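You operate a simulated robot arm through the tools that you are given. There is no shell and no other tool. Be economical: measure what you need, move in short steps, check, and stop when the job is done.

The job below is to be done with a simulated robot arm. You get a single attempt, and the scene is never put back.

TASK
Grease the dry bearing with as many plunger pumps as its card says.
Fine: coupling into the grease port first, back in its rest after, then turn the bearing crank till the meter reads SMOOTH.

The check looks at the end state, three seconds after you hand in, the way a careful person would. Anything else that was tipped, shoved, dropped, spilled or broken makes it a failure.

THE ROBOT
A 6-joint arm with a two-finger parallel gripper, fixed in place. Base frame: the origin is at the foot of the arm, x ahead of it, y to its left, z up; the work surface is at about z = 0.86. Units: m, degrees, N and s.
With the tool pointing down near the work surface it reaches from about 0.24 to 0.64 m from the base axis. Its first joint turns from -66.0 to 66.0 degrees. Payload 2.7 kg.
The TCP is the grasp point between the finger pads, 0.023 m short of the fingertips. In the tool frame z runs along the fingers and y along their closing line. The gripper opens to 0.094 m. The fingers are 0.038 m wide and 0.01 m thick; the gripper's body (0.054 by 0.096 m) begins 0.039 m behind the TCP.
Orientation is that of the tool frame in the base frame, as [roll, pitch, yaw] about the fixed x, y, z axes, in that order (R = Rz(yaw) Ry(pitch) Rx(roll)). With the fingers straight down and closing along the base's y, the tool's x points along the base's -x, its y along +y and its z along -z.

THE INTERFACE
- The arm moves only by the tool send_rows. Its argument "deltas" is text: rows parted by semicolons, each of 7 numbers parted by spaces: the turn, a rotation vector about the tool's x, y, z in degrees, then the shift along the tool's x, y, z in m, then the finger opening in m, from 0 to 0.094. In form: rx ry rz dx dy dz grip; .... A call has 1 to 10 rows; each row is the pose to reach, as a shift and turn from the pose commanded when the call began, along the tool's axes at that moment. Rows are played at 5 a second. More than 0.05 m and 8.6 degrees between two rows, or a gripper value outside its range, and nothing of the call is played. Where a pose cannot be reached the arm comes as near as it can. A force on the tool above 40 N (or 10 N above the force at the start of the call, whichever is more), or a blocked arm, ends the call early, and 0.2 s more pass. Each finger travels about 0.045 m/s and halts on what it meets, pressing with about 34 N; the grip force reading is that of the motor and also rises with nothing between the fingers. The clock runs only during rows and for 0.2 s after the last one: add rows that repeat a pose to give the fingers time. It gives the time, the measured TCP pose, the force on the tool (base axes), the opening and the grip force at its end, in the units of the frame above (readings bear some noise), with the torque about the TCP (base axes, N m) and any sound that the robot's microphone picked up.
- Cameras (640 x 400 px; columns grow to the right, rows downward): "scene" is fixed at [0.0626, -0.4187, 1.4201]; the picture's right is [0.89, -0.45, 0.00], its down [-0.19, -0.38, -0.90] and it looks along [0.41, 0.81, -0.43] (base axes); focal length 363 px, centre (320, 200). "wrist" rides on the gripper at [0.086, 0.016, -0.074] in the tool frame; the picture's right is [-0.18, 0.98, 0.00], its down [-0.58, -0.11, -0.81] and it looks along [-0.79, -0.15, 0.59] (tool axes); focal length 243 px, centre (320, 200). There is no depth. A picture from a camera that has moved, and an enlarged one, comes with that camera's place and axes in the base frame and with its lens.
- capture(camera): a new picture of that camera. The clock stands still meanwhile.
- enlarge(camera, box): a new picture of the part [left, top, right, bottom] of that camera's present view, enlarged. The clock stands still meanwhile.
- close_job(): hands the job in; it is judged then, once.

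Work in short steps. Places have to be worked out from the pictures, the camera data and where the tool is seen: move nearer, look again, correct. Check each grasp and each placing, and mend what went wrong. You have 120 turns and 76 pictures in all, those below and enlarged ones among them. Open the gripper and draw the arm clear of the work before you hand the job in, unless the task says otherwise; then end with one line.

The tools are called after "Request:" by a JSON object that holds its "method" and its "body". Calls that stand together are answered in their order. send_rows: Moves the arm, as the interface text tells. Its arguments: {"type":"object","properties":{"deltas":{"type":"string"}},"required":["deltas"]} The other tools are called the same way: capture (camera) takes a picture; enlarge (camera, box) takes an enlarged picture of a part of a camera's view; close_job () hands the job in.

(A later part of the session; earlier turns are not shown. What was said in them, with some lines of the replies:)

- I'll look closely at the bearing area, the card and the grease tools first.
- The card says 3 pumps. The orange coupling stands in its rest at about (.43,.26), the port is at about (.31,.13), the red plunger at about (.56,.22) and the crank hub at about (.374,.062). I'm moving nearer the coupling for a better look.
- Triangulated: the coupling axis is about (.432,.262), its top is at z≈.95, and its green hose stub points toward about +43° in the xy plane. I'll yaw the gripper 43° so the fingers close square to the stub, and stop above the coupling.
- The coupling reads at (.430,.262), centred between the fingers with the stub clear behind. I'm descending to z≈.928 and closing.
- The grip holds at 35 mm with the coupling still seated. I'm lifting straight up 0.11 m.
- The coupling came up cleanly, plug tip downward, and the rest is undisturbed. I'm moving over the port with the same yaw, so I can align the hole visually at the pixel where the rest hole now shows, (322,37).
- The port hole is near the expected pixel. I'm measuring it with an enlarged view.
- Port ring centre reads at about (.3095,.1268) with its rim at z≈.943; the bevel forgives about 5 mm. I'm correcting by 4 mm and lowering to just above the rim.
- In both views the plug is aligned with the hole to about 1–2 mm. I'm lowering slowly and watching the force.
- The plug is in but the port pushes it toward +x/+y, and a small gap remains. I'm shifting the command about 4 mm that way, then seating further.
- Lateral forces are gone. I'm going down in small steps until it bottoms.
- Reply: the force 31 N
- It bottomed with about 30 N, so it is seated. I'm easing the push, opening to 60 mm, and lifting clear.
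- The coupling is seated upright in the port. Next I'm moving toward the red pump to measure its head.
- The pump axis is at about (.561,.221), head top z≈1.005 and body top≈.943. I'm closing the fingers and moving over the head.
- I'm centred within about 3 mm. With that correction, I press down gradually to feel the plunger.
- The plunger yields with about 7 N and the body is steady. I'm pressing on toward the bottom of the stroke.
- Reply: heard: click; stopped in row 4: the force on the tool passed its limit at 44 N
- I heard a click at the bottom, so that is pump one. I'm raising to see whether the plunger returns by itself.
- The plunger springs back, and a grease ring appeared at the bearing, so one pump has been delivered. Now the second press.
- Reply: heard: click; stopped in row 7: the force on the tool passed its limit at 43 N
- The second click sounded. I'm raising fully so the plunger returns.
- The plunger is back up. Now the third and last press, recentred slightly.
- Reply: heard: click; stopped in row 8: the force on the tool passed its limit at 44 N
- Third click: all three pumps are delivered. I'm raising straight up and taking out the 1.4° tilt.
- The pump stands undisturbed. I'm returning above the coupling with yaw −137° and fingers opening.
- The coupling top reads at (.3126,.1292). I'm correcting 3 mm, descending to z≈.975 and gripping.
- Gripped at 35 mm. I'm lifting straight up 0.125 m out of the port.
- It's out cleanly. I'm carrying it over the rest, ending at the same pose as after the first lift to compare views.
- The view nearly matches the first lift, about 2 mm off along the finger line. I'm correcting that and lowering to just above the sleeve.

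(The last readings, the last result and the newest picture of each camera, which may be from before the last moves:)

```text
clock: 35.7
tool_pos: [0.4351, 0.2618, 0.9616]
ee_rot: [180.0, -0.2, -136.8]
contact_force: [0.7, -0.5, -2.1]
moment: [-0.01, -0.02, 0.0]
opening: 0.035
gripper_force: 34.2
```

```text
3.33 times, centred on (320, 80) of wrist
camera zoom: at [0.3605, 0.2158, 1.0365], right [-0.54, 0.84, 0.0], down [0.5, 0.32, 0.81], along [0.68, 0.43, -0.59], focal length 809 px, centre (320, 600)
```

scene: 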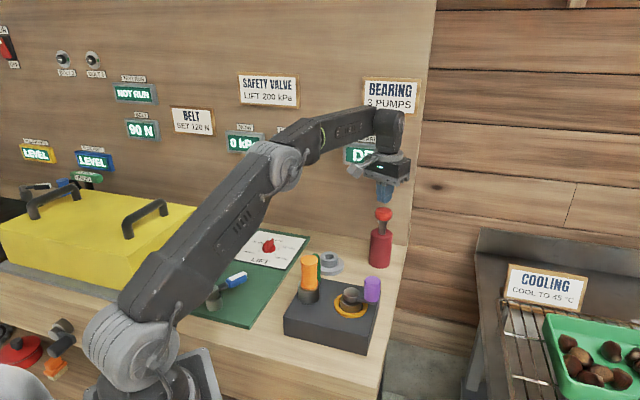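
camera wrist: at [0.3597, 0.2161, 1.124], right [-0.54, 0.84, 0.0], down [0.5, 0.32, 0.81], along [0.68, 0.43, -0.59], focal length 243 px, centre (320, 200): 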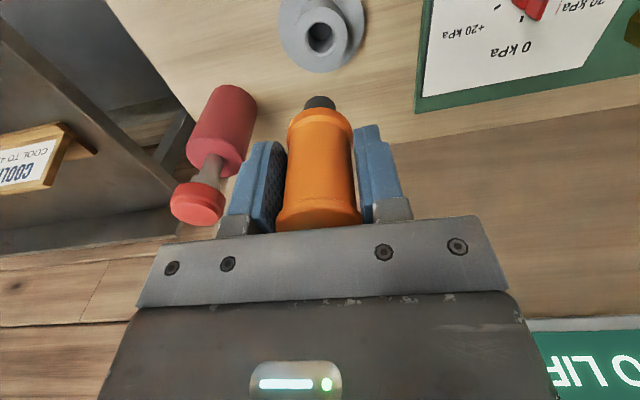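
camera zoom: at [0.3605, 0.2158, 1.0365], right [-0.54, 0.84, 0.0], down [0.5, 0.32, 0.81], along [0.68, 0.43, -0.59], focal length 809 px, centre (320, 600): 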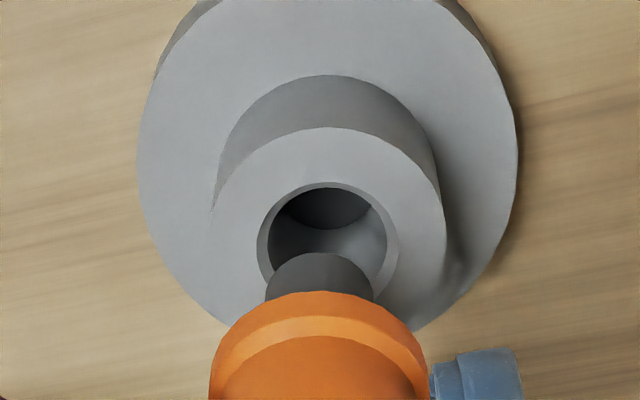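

Both views show the plug 2–3 mm off toward +x/−y; the original grasp pose (.433,.263) fits. I'm shifting there and lowering gently.

Request:
{"method": "send_rows", "body": {"deltas": "0 0 0 0.0007 0.0024 0 0.02; 0 0 0 0.0007 0.0024 0 0.02; 0 0 0 0.0007 0.0024 0.01 0.02; 0 0 0 0.0007 0.0024 0.018 0.02; 0 0 0 0.0007 0.0024 0.024 0.02; 0 0 0 0.0007 0.0024 0.024 0.02"}}

Request:
{"method": "enlarge", "body": {"camera": "scene", "box": [300, 220, 360, 290]}}

```text
clock: 37.1
tool_pos: [0.4331, 0.2635, 0.9363]
ee_rot: [179.9, -0.2, -136.9]
contact_force: [-1.8, -0.6, -0.6]
moment: [-0.04, 0.02, 0.01]
opening: 0.0353
gripper_force: 34.0
```

```text
5.71 times, centred on (330, 255) of scene
camera zoom: at [0.0626, -0.4187, 1.4201], right [0.89, -0.45, 0.0], down [-0.19, -0.38, -0.9], along [0.41, 0.81, -0.43], focal length 2073 px, centre (263, -114)
```

zoom: 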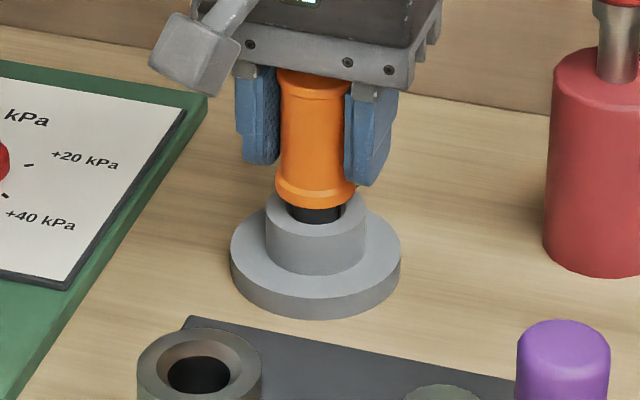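

The plug is inside with very little force and the rest hasn't moved. I'm lowering the remaining few millimetres to contact.

Request:
{"method": "send_rows", "body": {"deltas": "0 0 0 0 0 0.003 0.02; 0 0 0 0 0 0.005 0.02; 0 0 0 0 0 0.007 0.02; 0 0 0 0 0 0.007 0.02"}}

Request:
{"method": "enlarge", "body": {"camera": "scene", "box": [300, 220, 360, 290]}}

```text
clock: 38.1
tool_pos: [0.4325, 0.2638, 0.9282]
ee_rot: [179.9, -0.1, -137.0]
contact_force: [-0.6, 0.1, -1.4]
moment: [0.0, 0.01, -0.01]
opening: 0.0352
gripper_force: 34.9
```

```text
5.71 times, centred on (330, 255) of scene
camera zoom: at [0.0626, -0.4186, 1.4201], right [0.89, -0.45, 0.0], down [-0.19, -0.38, -0.9], along [0.41, 0.81, -0.43], focal length 2073 px, centre (263, -114)
```

zoom: 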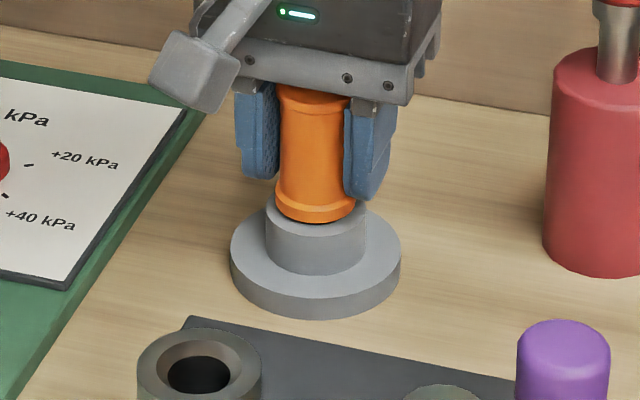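

A sliver of gap may remain, so I'm lowering a little more to feel the seat.

Request:
{"method": "send_rows", "body": {"deltas": "0 0 0 0 0 0.0015 0.02; 0 0 0 0 0 0.003 0.02; 0 0 0 0 0 0.003 0.02"}}

```text
clock: 38.9
tool_pos: [0.4333, 0.2636, 0.9252]
ee_rot: [-179.9, -0.1, -137.0]
contact_force: [-0.8, -1.7, 4.1]
moment: [-0.12, -0.01, 0.01]
opening: 0.0353
gripper_force: 34.3
```

Light contact at z=.925, so it's seated. I'm opening and lifting away.

Request:
{"method": "send_rows", "body": {"deltas": "0 0 0 0 0 0 0.04; 0 0 0 0 0 0 0.06; 0 0 0 0 0 0 0.08; 0 0 0 0 0 0 0.08; 0 0 0 0 0 0 0.08; 0 0 0 0 0 0 0.08; 0 0 0 0 0 -0.03 0.08; 0 0 0 0 0 -0.07 0.08; 0 0 0 0 0 -0.11 0.08; 0 0 0 0 0 -0.15 0.08"}}

Request:
{"method": "enlarge", "body": {"camera": "scene", "box": [270, 200, 400, 350]}}

Request:
{"method": "capture", "body": {"camera": "wrist"}}

```text
clock: 41.1
tool_pos: [0.4331, 0.2632, 1.0759]
ee_rot: [179.9, -0.1, -136.9]
contact_force: [0.1, -0.1, 0.1]
moment: [-0.01, -0.01, 0.02]
opening: 0.0804
gripper_force: 0.0
```

```text
2.67 times, centred on (335, 275) of scene
camera zoom: at [0.0626, -0.4187, 1.4201], right [0.89, -0.45, 0.0], down [-0.19, -0.38, -0.9], along [0.41, 0.81, -0.43], focal length 968 px, centre (280, 0)
```

zoom: 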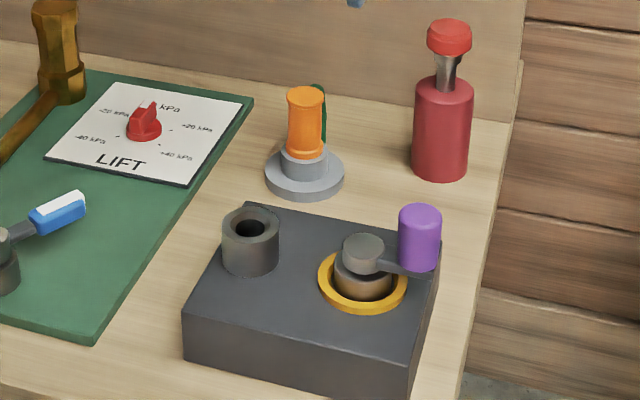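

```text
30 pictures are left
camera wrist: at [0.3587, 0.2171, 1.1508], right [-0.54, 0.84, 0.0], down [0.5, 0.32, 0.8], along [0.68, 0.43, -0.59], focal length 243 px, centre (320, 200)
```

wrist: 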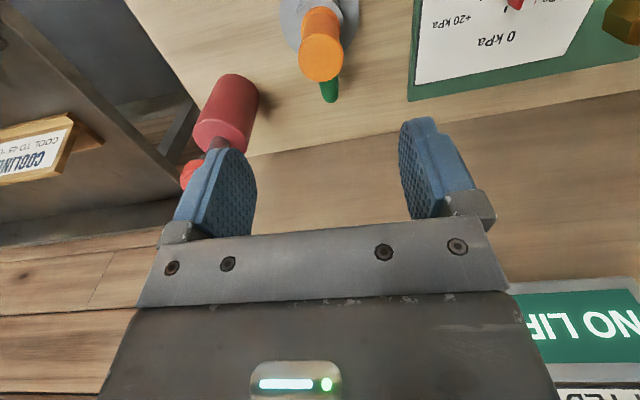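

The coupling is back upright in its rest. I'm moving over toward the crank to measure the knob and hub.

Request:
{"method": "send_rows", "body": {"deltas": "0 0 7.2 0.036 -0.0106 0 0.08; 0 0 14.4 0.071 -0.021 0 0.08; 0 0 21.6 0.107 -0.032 0 0.08; 0 0 28.8 0.143 -0.0425 0.005 0.08; 0 0 36 0.179 -0.053 0.01 0.08; 0 0 43 0.2143 -0.0637 0.015 0.08; 0 0 43 0.2143 -0.0637 0.015 0.08"}}

Request:
{"method": "capture", "body": {"camera": "wrist"}}

```text
clock: 42.7
tool_pos: [0.3201, 0.0694, 1.0587]
ee_rot: [180.0, -0.2, -180.0]
contact_force: [0.9, 0.7, 0.2]
moment: [0.0, 0.01, 0.0]
opening: 0.0802
gripper_force: 0.0
```

```text
29 pictures are left
camera wrist: at [0.2325, 0.0864, 1.1341], right [0.18, 0.98, 0.0], down [0.58, -0.11, 0.81], along [0.79, -0.15, -0.59], focal length 243 px, centre (320, 200)
```

wrist: 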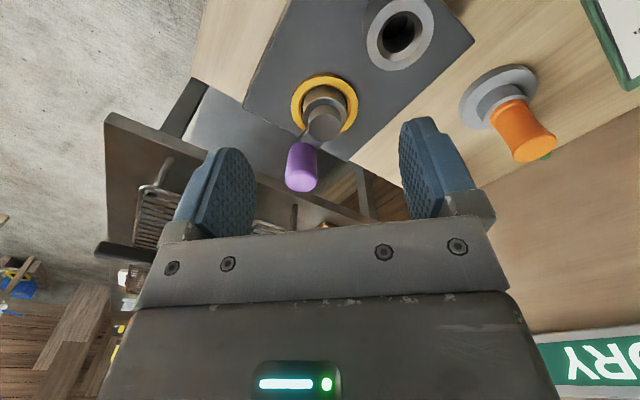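

Request:
{"method": "enlarge", "body": {"camera": "wrist", "box": [250, 60, 390, 200]}}

Request:
{"method": "enlarge", "body": {"camera": "scene", "box": [320, 250, 400, 330]}}

```text
2.86 times, centred on (320, 130) of wrist
camera zoom: at [0.2325, 0.0864, 1.1341], right [0.18, 0.98, 0.0], down [0.58, -0.11, 0.81], along [0.79, -0.15, -0.59], focal length 693 px, centre (320, 400)
```

zoom: 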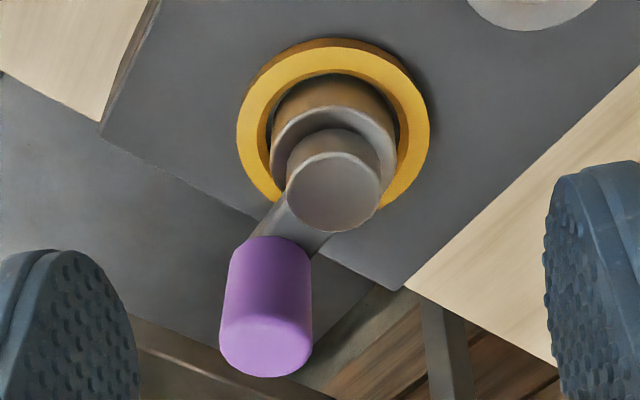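

```text
5.00 times, centred on (360, 290) of scene
camera zoom: at [0.0626, -0.4187, 1.4201], right [0.89, -0.45, 0.0], down [-0.19, -0.38, -0.9], along [0.41, 0.81, -0.43], focal length 1814 px, centre (120, -250)
```

zoom: 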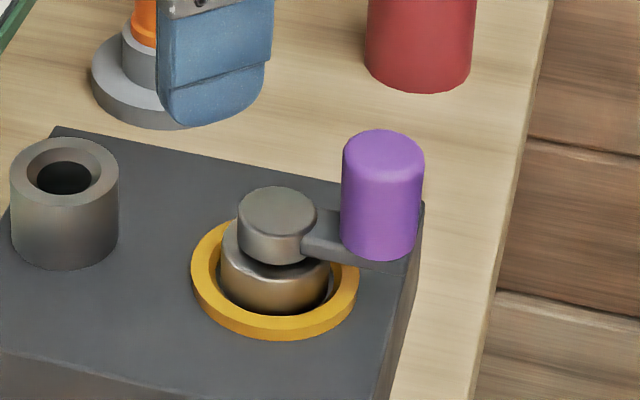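

Crank hub is at about (.377,.064), cap top z≈.942; knob at about (.405,.036), 31 mm across, top z≈.98, crank radius 40 mm. I'm turning the gripper so it closes tangentially and hovering over the knob.

Request:
{"method": "send_rows", "body": {"deltas": "0 0 7.5 -0.014 -0.0056 0 0.08; 0 0 15 -0.028 -0.011 0 0.08; 0 0 22.5 -0.042 -0.0167 0 0.08; 0 0 30 -0.057 -0.022 0 0.08; 0 0 37.5 -0.071 -0.028 0 0.08; 0 0 45 -0.085 -0.0334 0 0.08; 0 0 45 -0.085 -0.0334 0 0.08"}}

Request:
{"method": "capture", "body": {"camera": "wrist"}}

Request:
{"method": "capture", "body": {"camera": "scene"}}

```text
clock: 44.3
tool_pos: [0.4061, 0.0366, 1.061]
ee_rot: [-180.0, -0.2, 134.9]
contact_force: [1.0, -0.9, 0.6]
moment: [-0.05, 0.03, -0.01]
opening: 0.0801
gripper_force: 0.1
```

```text
26 pictures are left
camera wrist: at [0.3554, 0.1098, 1.1363], right [0.82, 0.57, 0.0], down [0.34, -0.49, 0.81], along [0.45, -0.67, -0.59], focal length 243 px, centre (320, 200)
```

wrist: 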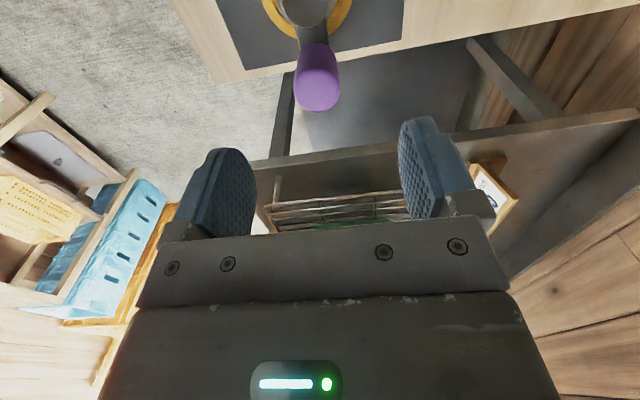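

```text
25 pictures are left
```

scene: 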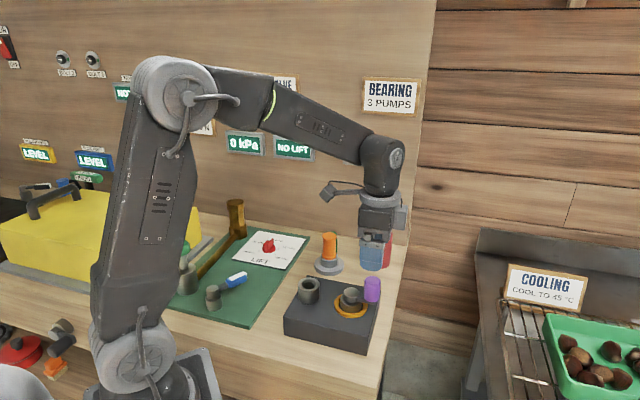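

The knob reads at (.403,.036), centred. I'm descending to z≈.976 and closing on it.

Request:
{"method": "send_rows", "body": {"deltas": "0 0 0 0.001 -0.0015 0.03 0.08; 0 0 0 0.001 -0.0015 0.06 0.08; 0 0 0 0.001 -0.0015 0.085 0.08; 0 0 0 0.001 -0.0015 0.085 0.06; 0 0 0 0.001 -0.0015 0.085 0.04; 0 0 0 0.001 -0.0015 0.085 0.025; 0 0 0 0.001 -0.0015 0.085 0.02; 0 0 0 0.001 -0.0015 0.085 0.02; 0 0 0 0.001 -0.0015 0.085 0.02"}}

Request:
{"method": "enlarge", "body": {"camera": "scene", "box": [310, 200, 430, 340]}}

```text
clock: 46.3
tool_pos: [0.402, 0.0366, 0.9739]
ee_rot: [-179.6, -0.1, 135.2]
contact_force: [-9.2, -11.5, 0.4]
moment: [0.06, 0.09, 0.17]
opening: 0.0311
gripper_force: 44.4
```

```text
2.86 times, centred on (370, 270) of scene
camera zoom: at [0.0623, -0.419, 1.42], right [0.89, -0.45, 0.0], down [-0.19, -0.38, -0.9], along [0.41, 0.81, -0.43], focal length 1037 px, centre (177, 0)
```

zoom: 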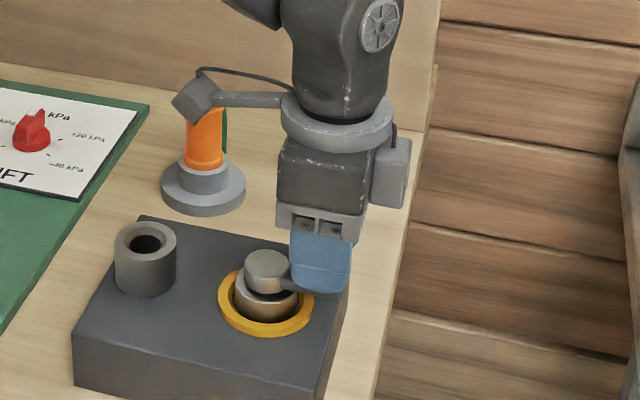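

The knob is gripped at 31 mm. I'm turning the crank counter-clockwise through 80° with the tool yawing along the arc.

Request:
{"method": "send_rows", "body": {"deltas": "0 0 -8 0.0004 0.0055 0 0.02; 0 0 -16 0.0015 0.0109 0 0.02; 0 0 -24 0.0034 0.0161 0 0.02; 0 0 -32 0.0060 0.0209 0 0.02; 0 0 -40 0.0092 0.0254 0 0.02; 0 0 -48 0.0131 0.0294 0 0.02; 0 0 -56 0.0174 0.0327 0 0.02; 0 0 -64 0.0222 0.0355 0 0.02; 0 0 -72 0.0273 0.0376 0 0.02; 0 0 -80 0.0326 0.0389 0 0.02"}}

Request:
{"method": "capture", "body": {"camera": "scene"}}

```text
clock: 46.7
tool_pos: [0.4019, 0.0363, 0.9755]
ee_rot: [-179.0, -0.7, 141.7]
contact_force: [-10.7, -6.0, 10.5]
moment: [0.0, -0.26, -0.28]
opening: 0.0311
gripper_force: 45.2
stopped in row 2: the force on the tool passed its limit at 49 N (the readings are from after the stop); the commanded pose is now the measured one
```

```text
23 pictures are left
```

scene: 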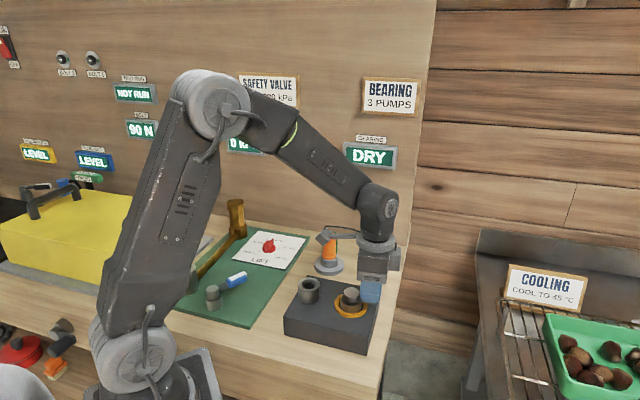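

Counter-clockwise is blocked: the knob didn't move at all. I'm trying clockwise gently, bringing the yaw back in line with it.

Request:
{"method": "send_rows", "body": {"deltas": "0 0 8 0.0004 -0.0021 0 0.02; 0 0 16 0.0015 -0.0067 0 0.02; 0 0 24 0.0034 -0.0119 0 0.02; 0 0 32 0.0062 -0.0167 0 0.02"}}

Request:
{"method": "capture", "body": {"camera": "scene"}}

```text
clock: 47.7
tool_pos: [0.3898, 0.028, 0.9739]
ee_rot: [-179.2, -0.1, 109.7]
contact_force: [13.4, -6.2, -6.0]
moment: [0.63, -0.24, -0.39]
opening: 0.031
gripper_force: 44.6
```

```text
22 pictures are left
```

scene: 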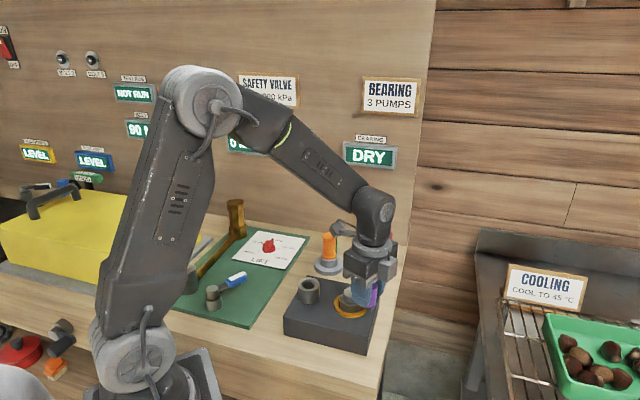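

Clockwise works: about 23° turned at low force. I'm continuing clockwise another 80°.

Request:
{"method": "send_rows", "body": {"deltas": "0 0 7.7 -0.001 -0.0019 0 0.02; 0 0 15.7 0 -0.0073 0 0.02; 0 0 23.7 0.0019 -0.0126 0 0.02; 0 0 31.7 0.0045 -0.0174 0 0.02; 0 0 39.7 0.0077 -0.0218 0 0.02; 0 0 47.7 0.0115 -0.0259 0 0.02; 0 0 55.7 0.0158 -0.0293 0 0.02; 0 0 63.7 0.0206 -0.032 0 0.02; 0 0 71.7 0.0257 -0.0341 0 0.02; 0 0 79.7 0.0311 -0.0355 0 0.02"}}

Request:
{"method": "capture", "body": {"camera": "scene"}}

```text
clock: 49.9
tool_pos: [0.3425, 0.0446, 0.9747]
ee_rot: [-179.6, 1.3, 30.0]
contact_force: [-0.5, -25.2, -4.2]
moment: [-0.22, 0.05, -0.59]
opening: 0.0312
gripper_force: 44.9
```

```text
21 pictures are left
```

scene: 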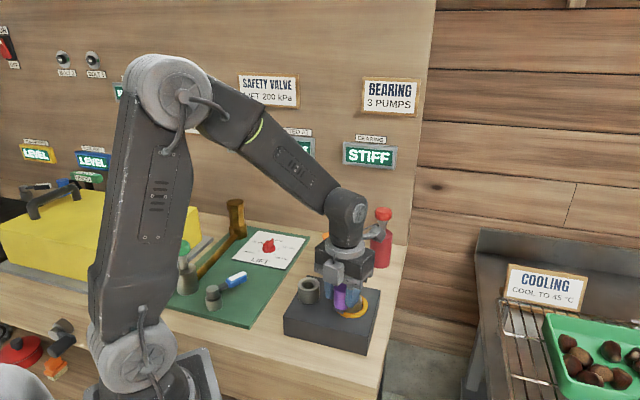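

The meter went from DRY to STIFF, so this is the right direction. I'm continuing clockwise another 80° with a slightly larger radius.

Request:
{"method": "send_rows", "body": {"deltas": "0 0 8 -0.0011 -0.0056 0 0.02; 0 0 16 0 -0.011 0 0.02; 0 0 24 0.002 -0.0163 0 0.02; 0 0 32 0.0046 -0.0212 0 0.02; 0 0 40 0.0079 -0.0257 0 0.02; 0 0 48 0.0117 -0.0297 0 0.02; 0 0 56 0.0161 -0.0332 0 0.02; 0 0 64 0.021 -0.036 0 0.02; 0 0 72 0.0261 -0.038 0 0.02; 0 0 80 0.0316 -0.0394 0 0.02"}}

Request:
{"method": "capture", "body": {"camera": "scene"}}

```text
clock: 50.5
tool_pos: [0.3499, 0.0253, 0.9746]
ee_rot: [-178.3, -0.6, 16.8]
contact_force: [9.0, 5.8, -7.6]
moment: [-1.0, 0.01, -0.22]
opening: 0.0313
gripper_force: 44.8
out of reach, approached as far as the arm can: row 1, 2, 3
stopped in row 3: the force on the tool passed its limit at 49 N (the readings are from after the stop); the commanded pose is now the measured one
```

```text
20 pictures are left
```

scene: 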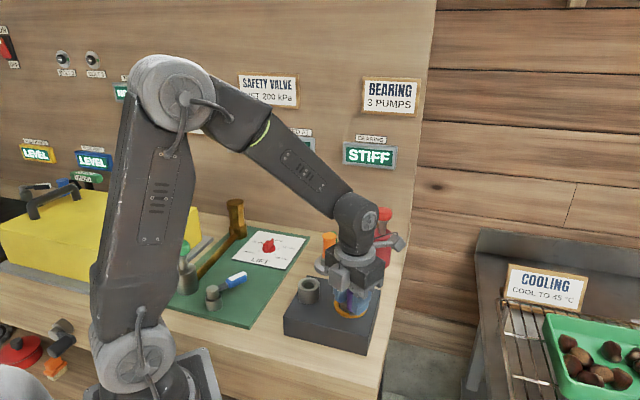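

I hit the wrist joint's limit near yaw 17–30°; the knob eased back to about −125°. I'm releasing, lifting, levelling, and then rotating the wrist back the long way to regrip from the opposite side.

Request:
{"method": "send_rows", "body": {"deltas": "0 0 0 0 0 0 0.04; 0 0 0 0 0 0 0.06; 0 0 0 0 0 0 0.08; 0 0 0 0 0 0 0.08; 0 0 0 0 0 0 0.08; 0 0 0 0 0 0 0.08; -0.8 -0.3 0 0 0 -0.03 0.08; -1.7 -0.6 0 0 0 -0.06 0.08; -1.7 -0.6 0 0 0 -0.09 0.08; -1.7 -0.6 0 0 0 -0.09 0.08"}}

Request:
{"method": "enlarge", "body": {"camera": "scene", "box": [310, 130, 430, 340]}}

```text
clock: 52.7
tool_pos: [0.3507, 0.0107, 1.0644]
ee_rot: [-179.8, 0.1, 16.9]
contact_force: [0.2, 0.0, 0.1]
moment: [0.02, 0.02, -0.02]
opening: 0.0798
gripper_force: 0.2
out of reach, approached as far as the arm can: row 7, 8, 9, 10
```

```text
1.90 times, centred on (370, 235) of scene
camera zoom: at [0.0626, -0.4187, 1.4201], right [0.89, -0.45, 0.0], down [-0.19, -0.38, -0.9], along [0.41, 0.81, -0.43], focal length 691 px, centre (225, 133)
```

zoom: 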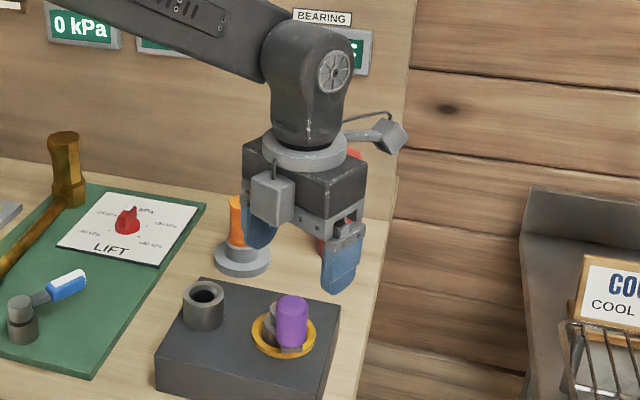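

The knob now stands at about (.362,.030), crank angle about −114°. I'm rotating the wrist back in stages at this safe height.

Request:
{"method": "send_rows", "body": {"deltas": "0 0 -8 0 0 0 0.08; 0 0 -16 0 0 0 0.08; 0 0 -24 0 0 0 0.08; 0 0 -32 0 0 0 0.08; 0 0 -40 0 0 0 0.08; 0 0 -48 0 0 0 0.08; 0 0 -56 0 0 0 0.08; 0 0 -64 0 0 0 0.08; 0 0 -72 0 0 0 0.08; 0 0 -80 0 0 0 0.08"}}

Request:
{"method": "send_rows", "body": {"deltas": "0 0 -8 0 0 0 0.08; 0 0 -16 0 0 0 0.08; 0 0 -24 0 0 0 0.08; 0 0 -32 0 0 0 0.08; 0 0 -40 0 0 0 0.08; 0 0 -48 0 0 0 0.08; 0 0 -56 0 0 0 0.08; 0 0 -64 0 0 0 0.08; 0 0 -72 0 0 0 0.08; 0 0 -80 0 0 0 0.08"}}

Request:
{"method": "send_rows", "body": {"deltas": "0 0 -8 0 0 0 0.08; 0 0 -16 0 0 0 0.08; 0 0 -24 0 0 0 0.08; 0 0 -32 0 0 0 0.08; 0 0 -40 0 0 0 0.08; 0 0 -48 0 0 0 0.08; 0 0 -56 0 0 0 0.08; 0 0 -63 0 0 0 0.08; 0 0 -70 0 0 0 0.08; 0 0 -70 0 0 0 0.08"}}

Request:
{"method": "capture", "body": {"camera": "wrist"}}

```text
clock: 54.9
tool_pos: [0.3519, 0.011, 1.0643]
ee_rot: [-179.9, -0.1, 96.9]
contact_force: [0.5, -0.4, 0.1]
moment: [0.01, -0.04, 0.05]
opening: 0.0799
gripper_force: 0.1
```

```text
clock: 57.1
tool_pos: [0.3512, 0.01, 1.0651]
ee_rot: [-180.0, -0.1, 176.9]
contact_force: [-0.4, -0.1, 0.4]
moment: [-0.02, -0.02, -0.01]
opening: 0.08
gripper_force: 0.0
```

```text
clock: 59.3
tool_pos: [0.3516, 0.0106, 1.0642]
ee_rot: [179.9, -0.1, -113.1]
contact_force: [-0.1, -0.5, 1.0]
moment: [-0.01, -0.03, -0.03]
opening: 0.0801
gripper_force: 0.1
```

```text
18 pictures are left
camera wrist: at [0.3021, -0.0618, 1.139], right [-0.83, 0.56, 0.0], down [0.33, 0.49, 0.81], along [0.45, 0.67, -0.59], focal length 243 px, centre (320, 200)
```

wrist: 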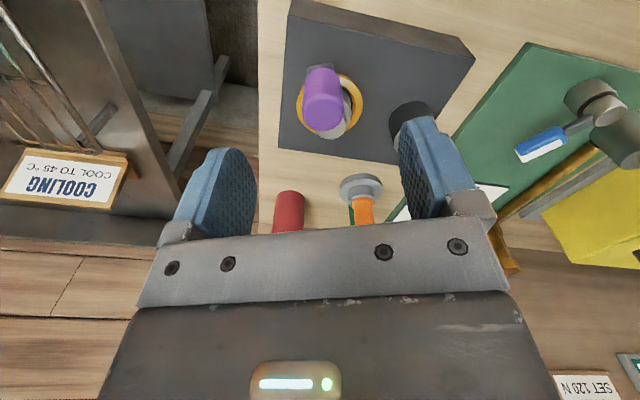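

Wrist rotated fine. The knob reads at (.359,.0275), so I'm moving over it, descending and regripping.

Request:
{"method": "send_rows", "body": {"deltas": "0 0 1 -0.0186 -0.0006 0.0 0.08; 0 0 1 -0.0186 -0.0006 0.03 0.08; 0 0 1 -0.0186 -0.0006 0.06 0.08; 0 0 1 -0.0186 -0.0006 0.088 0.08; 0 0 1 -0.0186 -0.0006 0.088 0.06; 0 0 1 -0.0186 -0.0006 0.088 0.04; 0 0 1 -0.0186 -0.0006 0.088 0.028; 0 0 1 -0.0186 -0.0006 0.088 0.028; 0 0 1 -0.0186 -0.0006 0.088 0.028; 0 0 1 -0.0186 -0.0006 0.088 0.028"}}

Request:
{"method": "enlarge", "body": {"camera": "scene", "box": [280, 200, 410, 340]}}

```text
clock: 61.5
tool_pos: [0.3589, 0.0286, 0.9756]
ee_rot: [179.9, -0.1, -114.3]
contact_force: [4.9, -3.1, -6.1]
moment: [0.06, -0.13, -0.22]
opening: 0.031
gripper_force: 45.2
```

```text
2.86 times, centred on (345, 270) of scene
camera zoom: at [0.0628, -0.4187, 1.42], right [0.89, -0.45, 0.0], down [-0.19, -0.38, -0.9], along [0.41, 0.81, -0.43], focal length 1037 px, centre (249, 0)
```

zoom: 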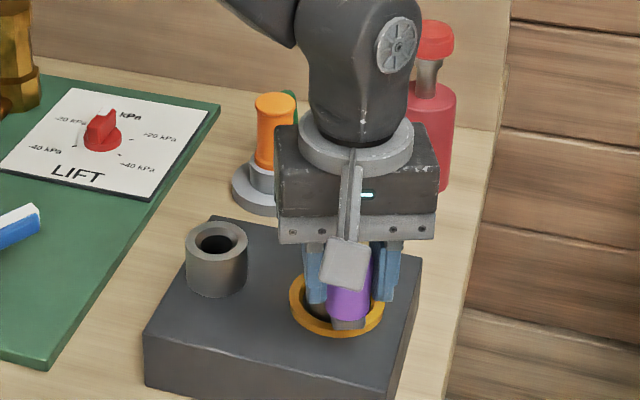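

Regripped at 31 mm with low force. I'm continuing clockwise 80° (hub now lies on the tool's −x side).

Request:
{"method": "send_rows", "body": {"deltas": "0 0 8 -0.0004 0.0056 0 0.028; 0 0 16 -0.0015 0.011 0 0.028; 0 0 24 -0.0035 0.0163 0 0.028; 0 0 32 -0.0061 0.0212 0 0.028; 0 0 40 -0.0094 0.0257 0 0.028; 0 0 48 -0.0132 0.0297 0 0.028; 0 0 56 -0.0176 0.0332 0 0.028; 0 0 64 -0.0225 0.036 0 0.028; 0 0 72 -0.0276 0.038 0 0.028; 0 0 80 -0.0331 0.0394 0 0.028"}}

```text
clock: 63.1
tool_pos: [0.3376, 0.0554, 0.9765]
ee_rot: [-179.9, 0.0, -167.9]
contact_force: [6.1, -0.4, -6.8]
moment: [-0.12, 0.02, 0.01]
opening: 0.0312
gripper_force: 44.9
stopped in row 7: the force on the tool passed its limit at 41 N (the readings are from after the stop); the commanded pose is now the measured one
```

It stopped at the force limit after about 53°, still aligned. I'm continuing more slowly, 5° per row.

Request:
{"method": "send_rows", "body": {"deltas": "0 0 5 -0.0002 0.0034 0 0.028; 0 0 10 -0.0006 0.0069 0 0.028; 0 0 15 -0.0013 0.0102 0 0.028; 0 0 20 -0.0024 0.0135 0 0.028; 0 0 25 -0.0037 0.0167 0 0.028; 0 0 30 -0.0053 0.0198 0 0.028; 0 0 35 -0.0071 0.0227 0 0.028; 0 0 40 -0.0092 0.0254 0 0.028; 0 0 45 -0.0116 0.0279 0 0.028; 0 0 50 -0.0141 0.0303 0 0.028"}}

Request:
{"method": "capture", "body": {"camera": "scene"}}

```text
clock: 65.3
tool_pos: [0.3444, 0.0871, 0.9751]
ee_rot: [-179.8, -0.1, 141.9]
contact_force: [11.2, -17.3, -9.4]
moment: [0.18, 0.09, -0.25]
opening: 0.0309
gripper_force: 44.6
```

```text
16 pictures are left
```

scene: 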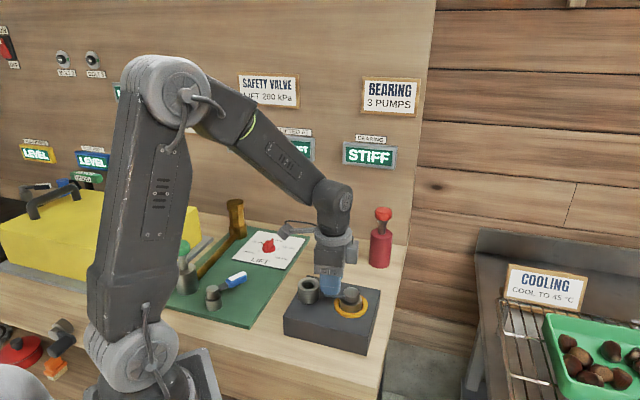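

Still STIFF, now at about 144°, with some inward pull, so I'm reducing the radius by 2 mm and continuing.

Request:
{"method": "send_rows", "body": {"deltas": "0 0 5 -0.0015 0.0034 0 0.028; 0 0 10 -0.0024 0.0068 0 0.028; 0 0 15 -0.0032 0.0101 0 0.028; 0 0 20 -0.0043 0.0134 0 0.028; 0 0 25 -0.0056 0.0165 0 0.028; 0 0 30 -0.0072 0.0195 0 0.028; 0 0 35 -0.009 0.0224 0 0.028; 0 0 40 -0.0111 0.0251 0 0.028; 0 0 45 -0.0134 0.0276 0 0.028; 0 0 50 -0.0159 0.0299 0 0.028"}}

```text
clock: 67.5
tool_pos: [0.3745, 0.1022, 0.9765]
ee_rot: [-179.8, 0.0, 92.0]
contact_force: [-12.7, 11.3, -16.2]
moment: [0.05, -0.04, -0.49]
opening: 0.031
gripper_force: 45.0
```

Crank at about 93°, forces modest. I'm continuing another 50° with slight corrections.

Request:
{"method": "send_rows", "body": {"deltas": "0 0 5 0.0008 0.0034 0.0005 0.028; 0 0 10 0.0004 0.0068 0.001 0.028; 0 0 15 -0.0003 0.0101 0.001 0.028; 0 0 20 -0.0014 0.0134 0.001 0.028; 0 0 25 -0.0027 0.0165 0.001 0.028; 0 0 30 -0.0042 0.0195 0.001 0.028; 0 0 35 -0.0061 0.0224 0.001 0.028; 0 0 40 -0.0081 0.0251 0.001 0.028; 0 0 45 -0.0104 0.0276 0.001 0.028; 0 0 50 -0.0129 0.0299 0.001 0.028"}}

Request:
{"method": "capture", "body": {"camera": "scene"}}

```text
clock: 69.7
tool_pos: [0.405, 0.0899, 0.9755]
ee_rot: [179.8, 0.2, 42.1]
contact_force: [-13.8, -17.3, 17.1]
moment: [-0.29, 0.12, 0.2]
opening: 0.031
gripper_force: 44.9
```

```text
15 pictures are left
```

scene: 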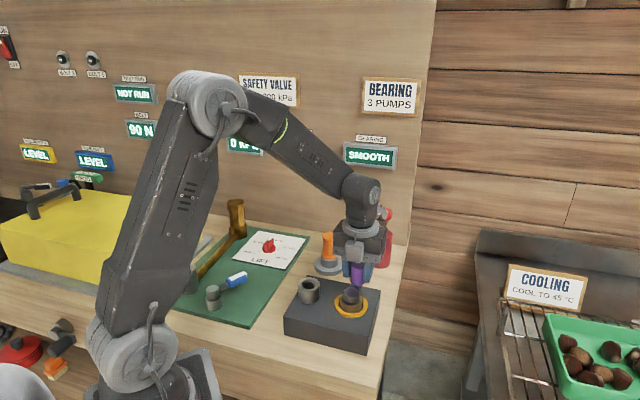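

The meter reads SMOOTH. I'm easing the load, opening, and lifting clear.

Request:
{"method": "send_rows", "body": {"deltas": "0 0 0 -0.0015 -0.0005 -0.0015 0.028; 0 0 0 -0.0015 -0.0005 -0.0015 0.04; 0 0 0 -0.0015 -0.0005 -0.0015 0.07; 0 0 0 -0.0015 -0.0005 -0.0015 0.07; 0 0 0 -0.0015 -0.0005 -0.0015 0.07; 0 0 0 -0.0015 -0.0005 -0.0015 0.07; 0 0 0 -0.0015 -0.0005 -0.03 0.07; 0 0 0 -0.0015 -0.0005 -0.07 0.07; 0 0 0 -0.0015 -0.0005 -0.11 0.07; 0 0 0 -0.0015 -0.0005 -0.15 0.07"}}

Request:
{"method": "capture", "body": {"camera": "scene"}}

```text
clock: 71.9
tool_pos: [0.4054, 0.0901, 1.125]
ee_rot: [-179.9, 0.2, 42.2]
contact_force: [-0.2, -0.3, 0.1]
moment: [0.0, -0.04, 0.03]
opening: 0.0702
gripper_force: 0.0
```

```text
14 pictures are left
```

scene: 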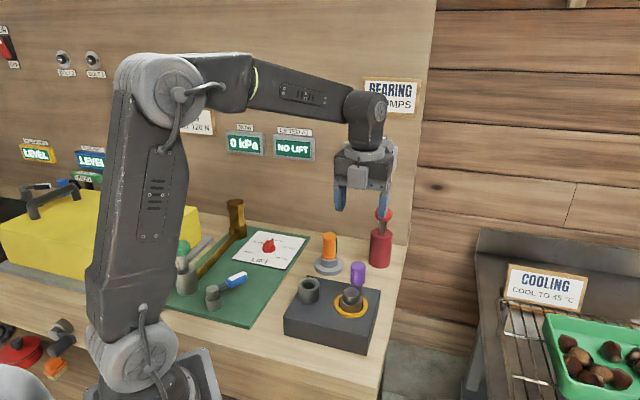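

Everything is in place. I'm drawing the arm back clear and confirming the meter and the whole scene.

Request:
{"method": "send_rows", "body": {"deltas": "0 0 0 -0.0135 -0.035 -0.025 0.07; 0 0 0 -0.027 -0.07 -0.05 0.07; 0 0 0 -0.0405 -0.1042 -0.07 0.07; 0 0 0 -0.0405 -0.1042 -0.07 0.07"}}

Request:
{"method": "capture", "body": {"camera": "scene"}}

Request:
{"method": "enlarge", "body": {"camera": "scene", "box": [280, 130, 410, 350]}}

```text
clock: 72.9
tool_pos: [0.3043, 0.1393, 1.1957]
ee_rot: [-180.0, 0.1, 42.1]
contact_force: [0.0, 0.0, 0.7]
moment: [0.01, 0.05, -0.03]
opening: 0.07
gripper_force: 0.1
```

```text
13 pictures are left
```

scene: 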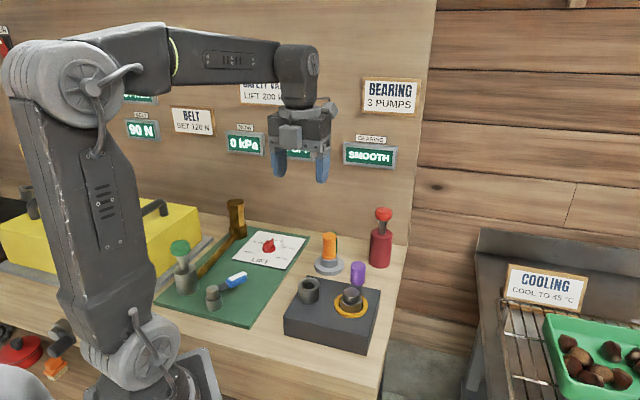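

```text
1.82 times, centred on (345, 240) of scene
camera zoom: at [0.0626, -0.4187, 1.4201], right [0.89, -0.45, 0.0], down [-0.19, -0.38, -0.9], along [0.41, 0.81, -0.43], focal length 660 px, centre (274, 127)
```

zoom: 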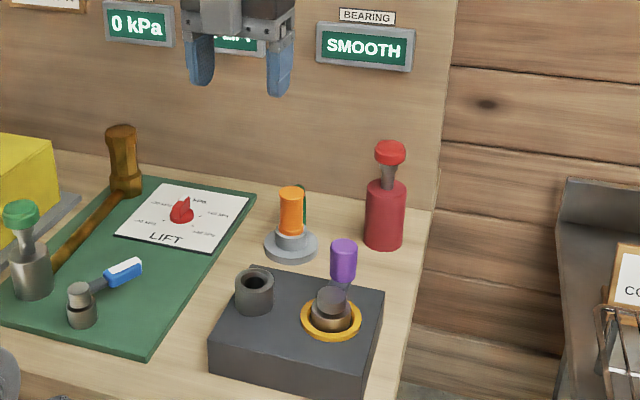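

The meter reads SMOOTH, the coupling is in its rest, the pump stands upright, and the arm is clear with the gripper open. I'm handing in.

Request:
{"method": "close_job", "body": {}}

```text
The job is handed in.
```

The bearing got its 3 pumps through the port, the coupling is back in its rest, and the crank was turned until the meter read SMOOTH.
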